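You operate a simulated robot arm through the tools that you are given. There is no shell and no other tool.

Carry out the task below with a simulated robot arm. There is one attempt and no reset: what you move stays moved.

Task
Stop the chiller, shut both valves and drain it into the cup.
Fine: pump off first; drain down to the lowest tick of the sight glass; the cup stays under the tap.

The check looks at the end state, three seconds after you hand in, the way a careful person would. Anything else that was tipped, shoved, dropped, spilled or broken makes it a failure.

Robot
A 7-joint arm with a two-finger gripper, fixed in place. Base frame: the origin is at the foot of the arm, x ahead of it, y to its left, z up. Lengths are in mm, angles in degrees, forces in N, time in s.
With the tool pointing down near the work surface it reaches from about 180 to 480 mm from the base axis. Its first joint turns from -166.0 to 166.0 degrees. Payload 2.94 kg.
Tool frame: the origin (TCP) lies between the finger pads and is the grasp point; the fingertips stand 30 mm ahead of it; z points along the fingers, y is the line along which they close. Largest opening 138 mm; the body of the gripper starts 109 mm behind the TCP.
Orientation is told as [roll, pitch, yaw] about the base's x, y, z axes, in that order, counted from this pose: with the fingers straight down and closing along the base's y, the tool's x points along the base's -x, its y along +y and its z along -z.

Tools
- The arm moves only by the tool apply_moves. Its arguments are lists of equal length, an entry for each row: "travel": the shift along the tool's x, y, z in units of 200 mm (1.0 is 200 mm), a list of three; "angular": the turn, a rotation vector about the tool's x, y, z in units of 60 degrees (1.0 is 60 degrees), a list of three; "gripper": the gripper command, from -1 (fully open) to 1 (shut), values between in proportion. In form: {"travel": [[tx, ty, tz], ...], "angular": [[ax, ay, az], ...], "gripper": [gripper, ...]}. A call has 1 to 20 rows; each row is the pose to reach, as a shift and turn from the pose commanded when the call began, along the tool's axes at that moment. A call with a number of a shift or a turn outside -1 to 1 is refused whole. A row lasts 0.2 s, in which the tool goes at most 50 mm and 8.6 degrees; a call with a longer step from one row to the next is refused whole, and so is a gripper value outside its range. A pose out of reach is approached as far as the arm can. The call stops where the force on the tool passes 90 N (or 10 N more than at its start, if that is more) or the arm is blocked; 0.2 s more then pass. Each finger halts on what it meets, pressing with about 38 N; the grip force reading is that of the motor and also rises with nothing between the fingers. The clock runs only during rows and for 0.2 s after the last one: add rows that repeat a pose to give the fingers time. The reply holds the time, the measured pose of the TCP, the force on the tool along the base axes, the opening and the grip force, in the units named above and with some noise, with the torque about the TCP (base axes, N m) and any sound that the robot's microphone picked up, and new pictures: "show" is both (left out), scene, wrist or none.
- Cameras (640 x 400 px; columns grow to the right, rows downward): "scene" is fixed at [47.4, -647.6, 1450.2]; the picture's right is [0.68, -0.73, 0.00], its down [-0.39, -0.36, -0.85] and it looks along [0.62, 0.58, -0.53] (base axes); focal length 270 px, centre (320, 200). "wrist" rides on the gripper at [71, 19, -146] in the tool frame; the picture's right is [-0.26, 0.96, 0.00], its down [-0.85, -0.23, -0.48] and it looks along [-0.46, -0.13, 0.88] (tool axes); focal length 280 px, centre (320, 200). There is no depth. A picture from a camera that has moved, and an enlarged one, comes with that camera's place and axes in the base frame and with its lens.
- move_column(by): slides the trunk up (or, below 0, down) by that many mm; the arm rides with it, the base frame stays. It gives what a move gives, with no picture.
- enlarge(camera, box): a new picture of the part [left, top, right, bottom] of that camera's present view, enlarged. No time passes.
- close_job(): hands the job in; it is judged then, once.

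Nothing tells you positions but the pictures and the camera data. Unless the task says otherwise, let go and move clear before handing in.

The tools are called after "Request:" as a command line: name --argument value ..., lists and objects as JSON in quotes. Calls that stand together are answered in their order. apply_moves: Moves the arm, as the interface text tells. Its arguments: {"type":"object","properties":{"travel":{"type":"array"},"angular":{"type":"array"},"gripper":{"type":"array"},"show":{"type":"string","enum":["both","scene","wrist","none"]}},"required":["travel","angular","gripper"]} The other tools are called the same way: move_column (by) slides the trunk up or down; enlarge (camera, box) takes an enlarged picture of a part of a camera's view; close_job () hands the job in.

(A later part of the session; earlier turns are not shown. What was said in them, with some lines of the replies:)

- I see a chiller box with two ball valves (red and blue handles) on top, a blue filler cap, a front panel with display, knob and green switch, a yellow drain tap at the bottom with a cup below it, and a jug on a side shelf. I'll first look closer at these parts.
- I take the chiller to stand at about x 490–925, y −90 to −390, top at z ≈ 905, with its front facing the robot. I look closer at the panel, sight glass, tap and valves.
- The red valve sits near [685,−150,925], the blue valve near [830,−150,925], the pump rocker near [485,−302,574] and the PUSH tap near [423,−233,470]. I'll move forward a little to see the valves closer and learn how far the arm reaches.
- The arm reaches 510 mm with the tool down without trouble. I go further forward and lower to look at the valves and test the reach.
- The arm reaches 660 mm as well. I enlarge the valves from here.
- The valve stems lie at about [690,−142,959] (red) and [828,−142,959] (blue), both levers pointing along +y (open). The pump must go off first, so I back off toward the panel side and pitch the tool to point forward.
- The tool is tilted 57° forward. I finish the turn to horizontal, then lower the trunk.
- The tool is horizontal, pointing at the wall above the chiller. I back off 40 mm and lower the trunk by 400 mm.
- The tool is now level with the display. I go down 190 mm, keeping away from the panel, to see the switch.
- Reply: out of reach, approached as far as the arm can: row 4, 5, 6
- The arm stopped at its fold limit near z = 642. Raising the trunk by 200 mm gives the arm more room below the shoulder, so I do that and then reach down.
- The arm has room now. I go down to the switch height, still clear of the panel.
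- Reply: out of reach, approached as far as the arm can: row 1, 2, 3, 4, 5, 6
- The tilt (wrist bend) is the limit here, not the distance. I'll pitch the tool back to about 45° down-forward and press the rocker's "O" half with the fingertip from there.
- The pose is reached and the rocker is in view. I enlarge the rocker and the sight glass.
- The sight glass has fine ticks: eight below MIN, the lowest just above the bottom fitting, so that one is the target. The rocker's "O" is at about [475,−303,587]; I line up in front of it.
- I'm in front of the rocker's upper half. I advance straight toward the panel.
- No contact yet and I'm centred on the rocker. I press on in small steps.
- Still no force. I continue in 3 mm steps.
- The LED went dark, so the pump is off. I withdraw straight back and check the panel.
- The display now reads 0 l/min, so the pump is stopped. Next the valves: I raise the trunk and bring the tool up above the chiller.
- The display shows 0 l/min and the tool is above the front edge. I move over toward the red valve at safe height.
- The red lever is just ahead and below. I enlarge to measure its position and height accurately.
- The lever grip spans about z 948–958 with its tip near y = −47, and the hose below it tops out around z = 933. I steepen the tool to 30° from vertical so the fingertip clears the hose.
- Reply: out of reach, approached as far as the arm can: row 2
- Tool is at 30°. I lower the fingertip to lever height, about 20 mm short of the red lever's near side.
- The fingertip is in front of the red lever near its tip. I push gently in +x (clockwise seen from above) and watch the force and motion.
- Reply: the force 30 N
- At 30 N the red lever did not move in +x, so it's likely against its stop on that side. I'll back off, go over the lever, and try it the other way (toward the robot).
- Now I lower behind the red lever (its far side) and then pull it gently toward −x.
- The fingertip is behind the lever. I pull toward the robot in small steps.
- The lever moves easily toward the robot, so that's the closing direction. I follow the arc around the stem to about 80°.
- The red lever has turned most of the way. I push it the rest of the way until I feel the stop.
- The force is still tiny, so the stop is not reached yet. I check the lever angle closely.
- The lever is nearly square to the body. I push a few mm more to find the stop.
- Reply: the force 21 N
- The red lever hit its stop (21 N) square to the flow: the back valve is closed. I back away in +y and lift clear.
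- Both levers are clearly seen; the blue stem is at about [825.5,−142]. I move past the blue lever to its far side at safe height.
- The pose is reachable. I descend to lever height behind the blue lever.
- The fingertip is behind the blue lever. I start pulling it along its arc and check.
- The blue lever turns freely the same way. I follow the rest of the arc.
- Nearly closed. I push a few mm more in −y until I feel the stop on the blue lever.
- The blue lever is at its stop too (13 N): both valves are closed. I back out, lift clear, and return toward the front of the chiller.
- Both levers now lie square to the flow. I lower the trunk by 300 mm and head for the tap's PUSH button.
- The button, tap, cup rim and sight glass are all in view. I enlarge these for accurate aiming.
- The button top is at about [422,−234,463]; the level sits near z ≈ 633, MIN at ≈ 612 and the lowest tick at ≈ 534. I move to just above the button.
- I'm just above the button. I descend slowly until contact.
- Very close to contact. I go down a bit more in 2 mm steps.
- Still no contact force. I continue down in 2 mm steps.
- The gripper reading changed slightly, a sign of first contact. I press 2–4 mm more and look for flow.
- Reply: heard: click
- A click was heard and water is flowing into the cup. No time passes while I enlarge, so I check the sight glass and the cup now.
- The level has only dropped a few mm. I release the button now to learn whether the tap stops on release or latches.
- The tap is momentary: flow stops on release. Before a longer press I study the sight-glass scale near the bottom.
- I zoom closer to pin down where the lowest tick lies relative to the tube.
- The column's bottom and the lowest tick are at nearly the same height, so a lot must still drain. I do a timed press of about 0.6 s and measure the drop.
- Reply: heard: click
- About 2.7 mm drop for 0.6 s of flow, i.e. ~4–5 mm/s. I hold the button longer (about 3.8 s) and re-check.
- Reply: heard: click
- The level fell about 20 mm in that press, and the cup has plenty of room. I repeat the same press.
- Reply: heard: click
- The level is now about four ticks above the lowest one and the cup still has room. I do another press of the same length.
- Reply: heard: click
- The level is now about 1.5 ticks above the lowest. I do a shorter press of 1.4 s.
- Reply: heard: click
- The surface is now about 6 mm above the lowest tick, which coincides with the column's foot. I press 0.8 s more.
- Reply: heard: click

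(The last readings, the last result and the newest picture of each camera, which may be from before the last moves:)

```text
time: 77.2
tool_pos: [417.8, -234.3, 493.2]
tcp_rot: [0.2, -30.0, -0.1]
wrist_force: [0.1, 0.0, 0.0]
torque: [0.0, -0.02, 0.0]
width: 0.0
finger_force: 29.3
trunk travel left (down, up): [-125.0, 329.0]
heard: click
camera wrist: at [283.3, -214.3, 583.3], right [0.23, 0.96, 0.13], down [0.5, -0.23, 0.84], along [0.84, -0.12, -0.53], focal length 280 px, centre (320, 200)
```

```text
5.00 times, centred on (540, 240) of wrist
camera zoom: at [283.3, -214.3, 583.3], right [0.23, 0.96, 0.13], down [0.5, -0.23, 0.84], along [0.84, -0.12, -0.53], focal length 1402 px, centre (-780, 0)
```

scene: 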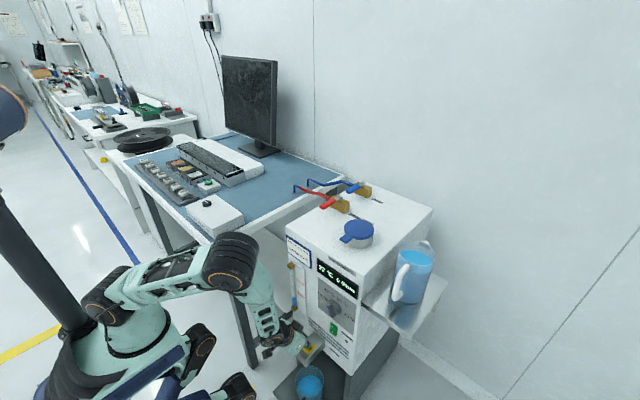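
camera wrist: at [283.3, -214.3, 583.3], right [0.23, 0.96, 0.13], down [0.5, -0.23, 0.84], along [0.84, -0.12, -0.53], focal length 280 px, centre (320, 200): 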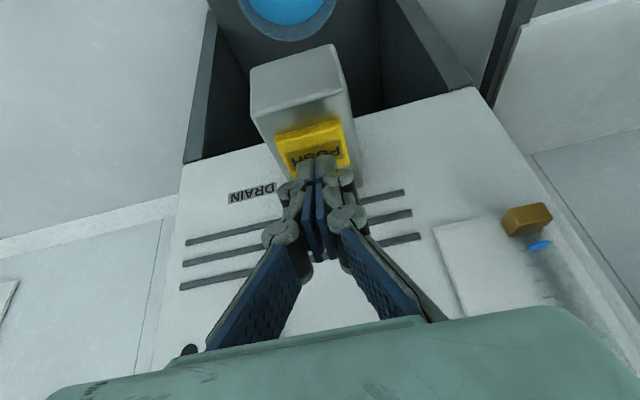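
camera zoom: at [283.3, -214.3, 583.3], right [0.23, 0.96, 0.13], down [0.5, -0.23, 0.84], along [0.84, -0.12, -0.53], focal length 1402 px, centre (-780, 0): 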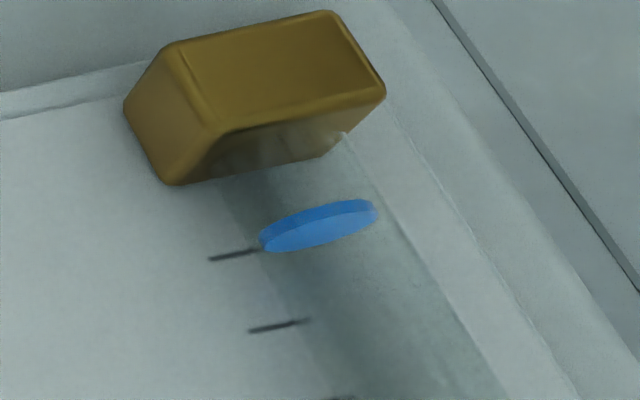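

The column is now a thin disc right at the lowest tick. I zoom in further to judge it exactly.

Request:
enlarge --camera "wrist" --box '[520, 225, 560, 265]'

Request:
enlarge --camera "scene" --box '[290, 298, 302, 312]'

Request:
enlarge --camera "scene" --box '[280, 340, 350, 400]'

```text
10.00 times, centred on (540, 245) of wrist
camera zoom: at [283.3, -214.3, 583.3], right [0.23, 0.96, 0.13], down [0.5, -0.23, 0.84], along [0.84, -0.12, -0.53], focal length 2804 px, centre (-1880, -250)
```

zoom: 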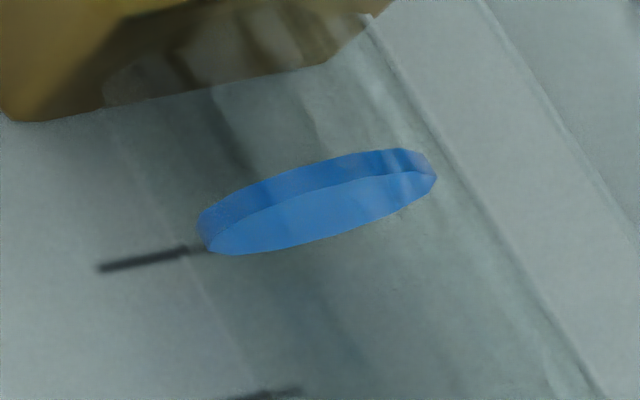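

```text
16.00 times, centred on (296, 305) of scene
camera zoom: at [47.4, -647.6, 1450.2], right [0.68, -0.73, 0.0], down [-0.39, -0.36, -0.85], along [0.62, 0.58, -0.53], focal length 4312 px, centre (704, -1480)
```

zoom: 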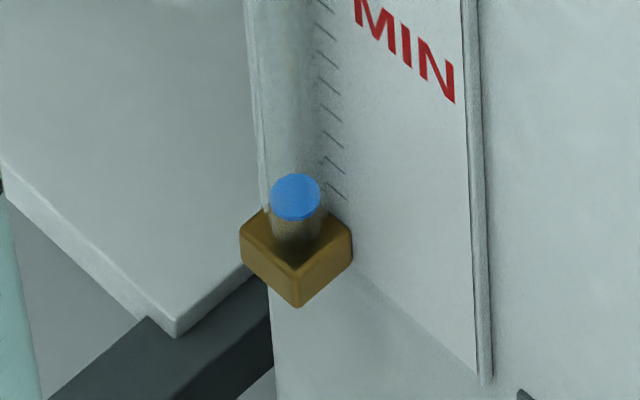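

```text
6.67 times, centred on (315, 370) of scene
camera zoom: at [47.4, -647.6, 1450.2], right [0.68, -0.73, 0.0], down [-0.39, -0.36, -0.85], along [0.62, 0.58, -0.53], focal length 1797 px, centre (353, -933)
```

zoom: 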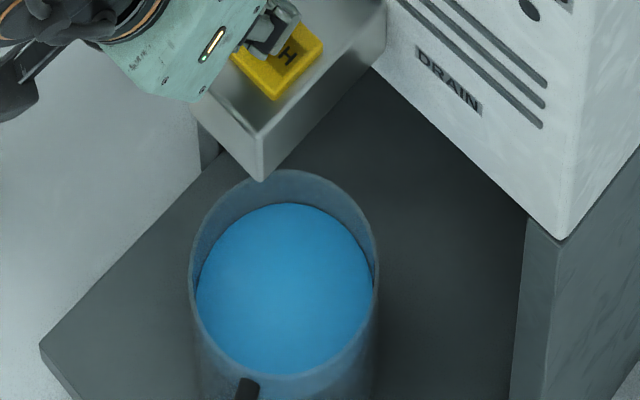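

The surface is about 1.5 mm above the lowest tick. One very short tap brings it down onto it.

Request:
apply_moves --travel '[[0.0275, 0, 0.0476], [0, 0, 0], [0, 0, 0]]' --angular '[[0, 0, 0], [0, 0, 0], [0, 0, 0]]' --gripper '[1, 1, 1]' --show "both"

Request:
enlarge --camera "wrist" --box '[520, 225, 560, 265]'

Request:
enlarge --camera "scene" --box '[290, 298, 302, 312]'

```text
time: 78.0
tool_pos: [417.4, -236.7, 492.0]
tcp_rot: [0.2, -30.0, -0.1]
wrist_force: [-0.5, 0.2, -0.6]
torque: [0.01, 0.01, 0.02]
width: 0.0
finger_force: 28.8
trunk travel left (down, up): [-125.0, 329.0]
heard: click
camera wrist: at [283.8, -214.8, 583.2], right [0.23, 0.96, 0.13], down [0.5, -0.23, 0.84], along [0.84, -0.12, -0.53], focal length 280 px, centre (320, 200)
```

scene: 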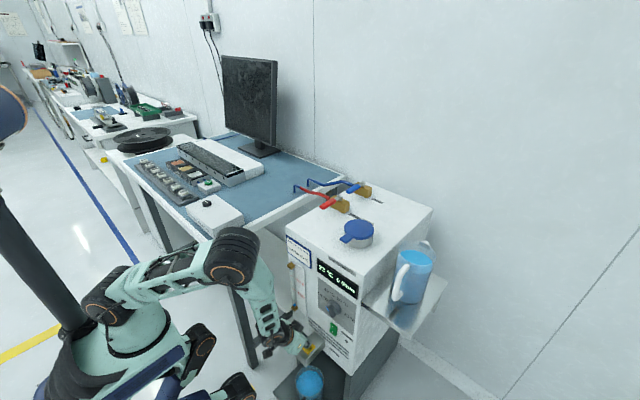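
wrist: 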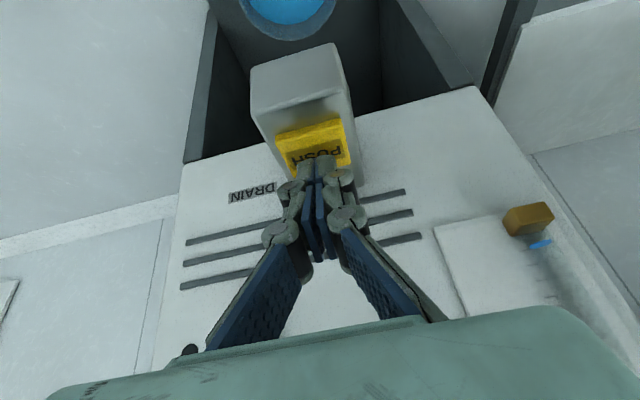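

```text
10.00 times, centred on (540, 245) of wrist
camera zoom: at [283.8, -214.8, 583.2], right [0.23, 0.96, 0.13], down [0.5, -0.23, 0.84], along [0.84, -0.12, -0.53], focal length 2804 px, centre (-1880, -250)
```

zoom: 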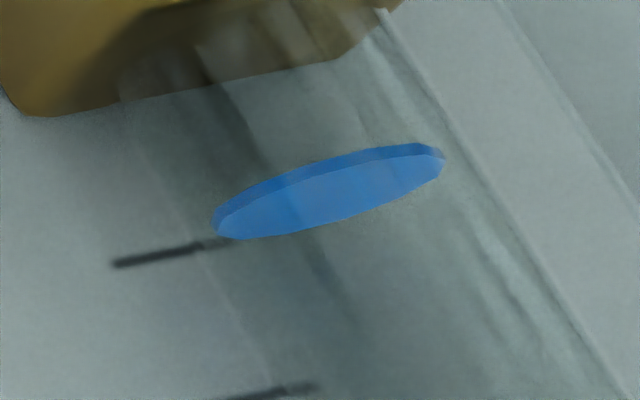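

```text
16.00 times, centred on (296, 305) of scene
camera zoom: at [47.4, -647.6, 1450.2], right [0.68, -0.73, 0.0], down [-0.39, -0.36, -0.85], along [0.62, 0.58, -0.53], focal length 4312 px, centre (704, -1480)
```

zoom: 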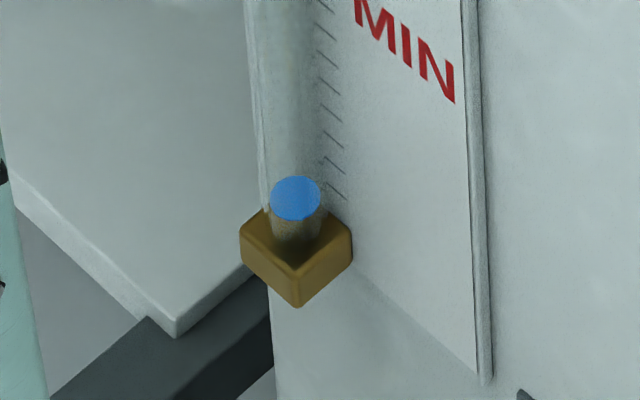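

Now about 0.6 mm remains above the tick. One more brief tap.

Request:
apply_moves --travel '[[0.0275, 0, 0.0476], [0, 0, 0], [0, 0, 0]]' --angular '[[0, 0, 0], [0, 0, 0], [0, 0, 0]]' --gripper '[1, 1, 1]' --show "wrist"

Request:
enlarge --camera "wrist" --box '[520, 225, 560, 265]'

Request:
enlarge --camera "scene" --box '[280, 280, 350, 400]'

```text
time: 78.8
tool_pos: [416.4, -235.2, 491.8]
tcp_rot: [0.1, -30.0, -0.1]
wrist_force: [0.8, -0.3, 0.1]
torque: [0.0, -0.03, -0.01]
width: 0.0
finger_force: 28.6
trunk travel left (down, up): [-125.0, 329.0]
heard: click
camera wrist: at [283.5, -214.8, 583.2], right [0.23, 0.96, 0.13], down [0.5, -0.23, 0.84], along [0.84, -0.12, -0.53], focal length 280 px, centre (320, 200)
```

wrist: 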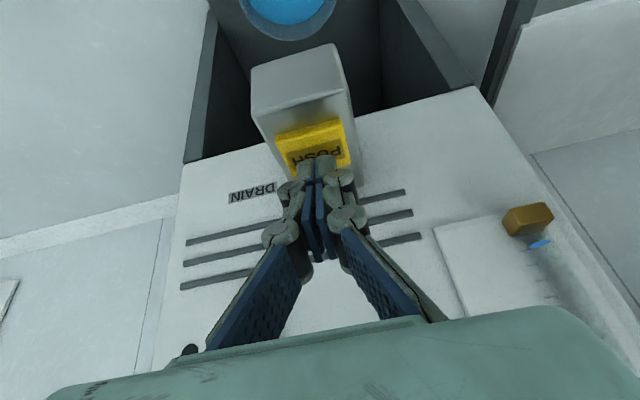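

```text
10.00 times, centred on (540, 245) of wrist
camera zoom: at [283.5, -214.8, 583.2], right [0.23, 0.96, 0.13], down [0.5, -0.23, 0.84], along [0.84, -0.12, -0.53], focal length 2804 px, centre (-1880, -250)
```

zoom: 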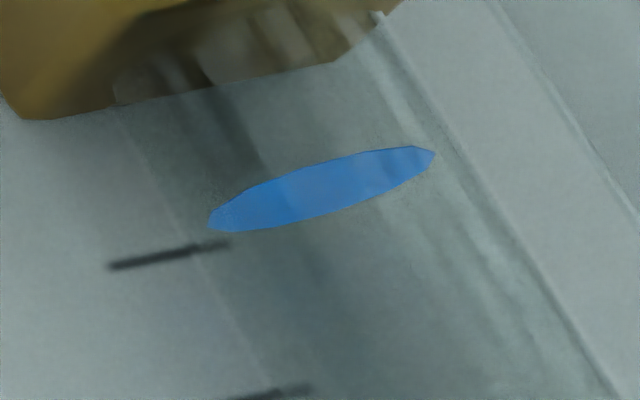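

```text
3.33 times, centred on (315, 340) of scene
camera zoom: at [47.4, -647.6, 1450.2], right [0.68, -0.73, 0.0], down [-0.39, -0.36, -0.85], along [0.62, 0.58, -0.53], focal length 898 px, centre (337, -267)
```

zoom: 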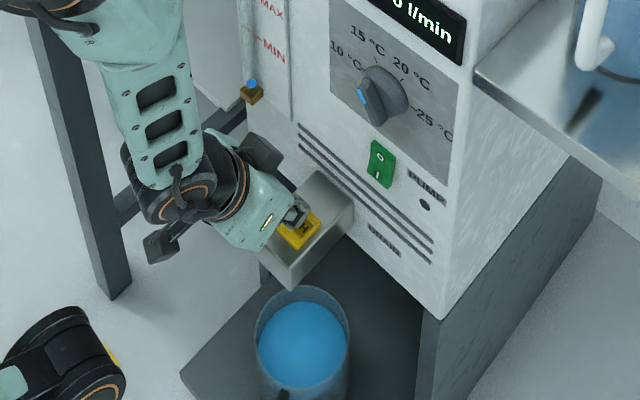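

The column has shrunk to a flat disc exactly at the lowest tick and the flow has stopped. I lift off the button and move clear, then check everything once more.

Request:
apply_moves --travel '[[-0.0875, 0, -0.1516], [-0.175, 0, -0.303], [-0.052, 0, -0.49], [0.096, 0, -0.633], [0.096, 0, -0.633], [0.096, 0, -0.633]]' --angular '[[0, 0, 0], [0, 0, 0], [0, 0, 0], [0, 0, 0], [0, 0, 0], [0, 0, 0]]' --gripper '[1, 1, 1, 1, 1, 1]'

Request:
enlarge --camera "scene" --box '[270, 150, 460, 400]'

Request:
enlarge --camera "scene" --box '[288, 288, 304, 314]'

Request:
enlarge --camera "wrist" --box '[220, 0, 640, 262]'

```text
time: 80.2
tool_pos: [337.7, -235.8, 593.5]
tcp_rot: [0.1, -30.0, 0.0]
wrist_force: [-0.3, 0.6, 0.2]
torque: [-0.01, 0.0, 0.0]
width: 0.0
finger_force: 28.2
trunk travel left (down, up): [-125.0, 329.0]
camera wrist: at [203.6, -214.6, 684.2], right [0.23, 0.96, 0.13], down [0.5, -0.23, 0.84], along [0.84, -0.12, -0.53], focal length 280 px, centre (320, 200)
```

scene: 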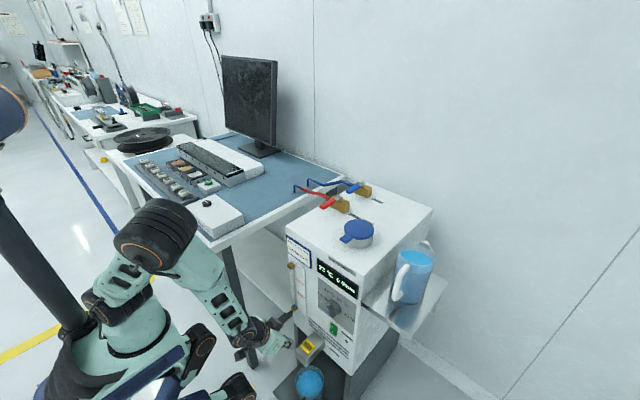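
wrist: 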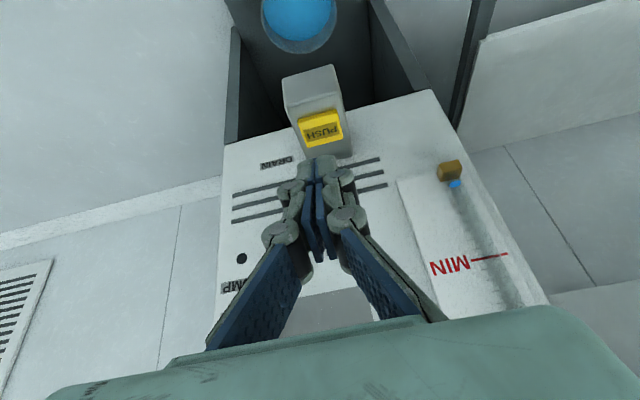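

```text
1.60 times, centred on (365, 275) of scene
camera zoom: at [47.4, -647.6, 1450.2], right [0.68, -0.73, 0.0], down [-0.39, -0.36, -0.85], along [0.62, 0.58, -0.53], focal length 431 px, centre (248, 80)
```

zoom: 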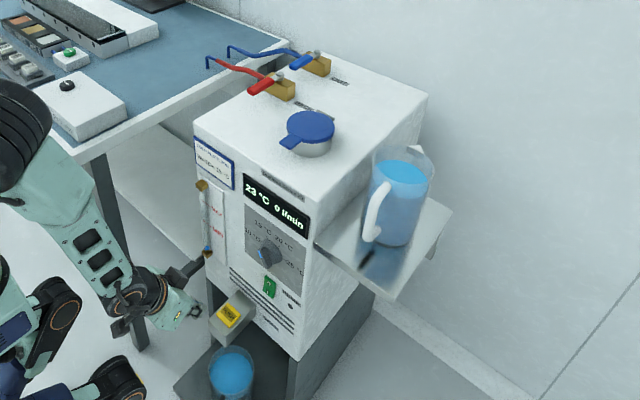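

```text
15.38 times, centred on (296, 301) of scene
camera zoom: at [47.4, -647.6, 1450.2], right [0.68, -0.73, 0.0], down [-0.39, -0.36, -0.85], along [0.62, 0.58, -0.53], focal length 4146 px, centre (689, -1354)
```

zoom: 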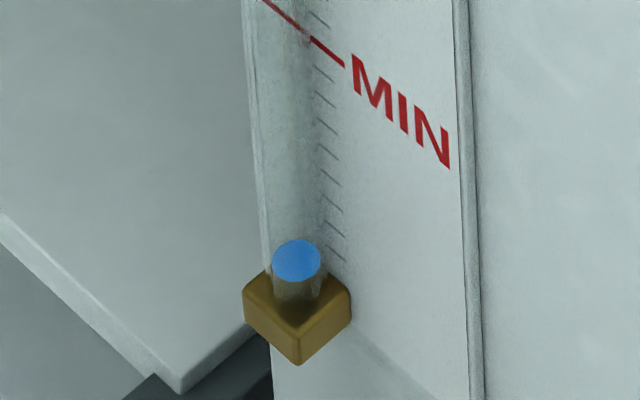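

```text
1.52 times, centred on (430, 131) of wrist
camera zoom: at [203.6, -214.6, 684.2], right [0.23, 0.96, 0.13], down [0.5, -0.23, 0.84], along [0.84, -0.12, -0.53], focal length 427 px, centre (152, 305)
```

zoom: 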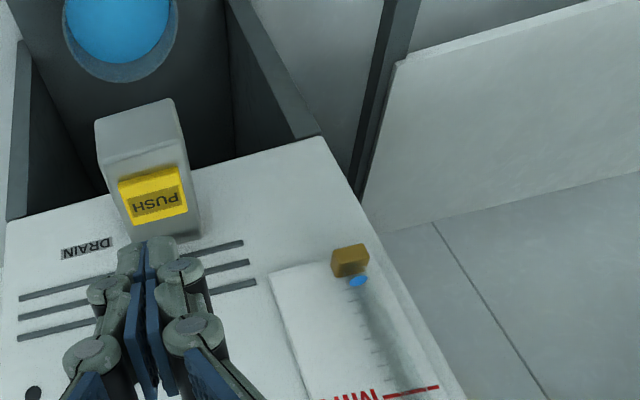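

The pump LED is dark with 0 l/min on the display, and both levers are square to the flow. The level is at the lowest tick, the tap is closed and the cup with the drained water stands untouched under it. The arm is clear, so I hand the job in.

Request:
close_job

```text
The job is handed in.
```

The chiller is stopped, both valves are shut, and the water is drained into the cup. I've handed the job in, but no verdict came back.

- **Pump:** I switched it off first. The light is dark and the display reads 0 l/min.
- **Valves:** I turned the red (BACK) and blue (OUT) levers toward the robot until each hit its stop, square to the flow. Before that I pushed the red lever the wrong way against its open stop at about 30 N. It didn't move, and I saw no damage.
- **Drain:** The tap only flows while the button is held, so I drained in timed presses. The level is at the lowest tick as closely as I could judge it, within about a millimetre. The flow has stopped.
- **Cup:** It stayed under the tap. The water is below the rim and I saw no spills.

The displayed temperature rose from 15 °C to 23 °C after the pump went off. I left the temperature knob alone, and the arm is clear of the chiller.
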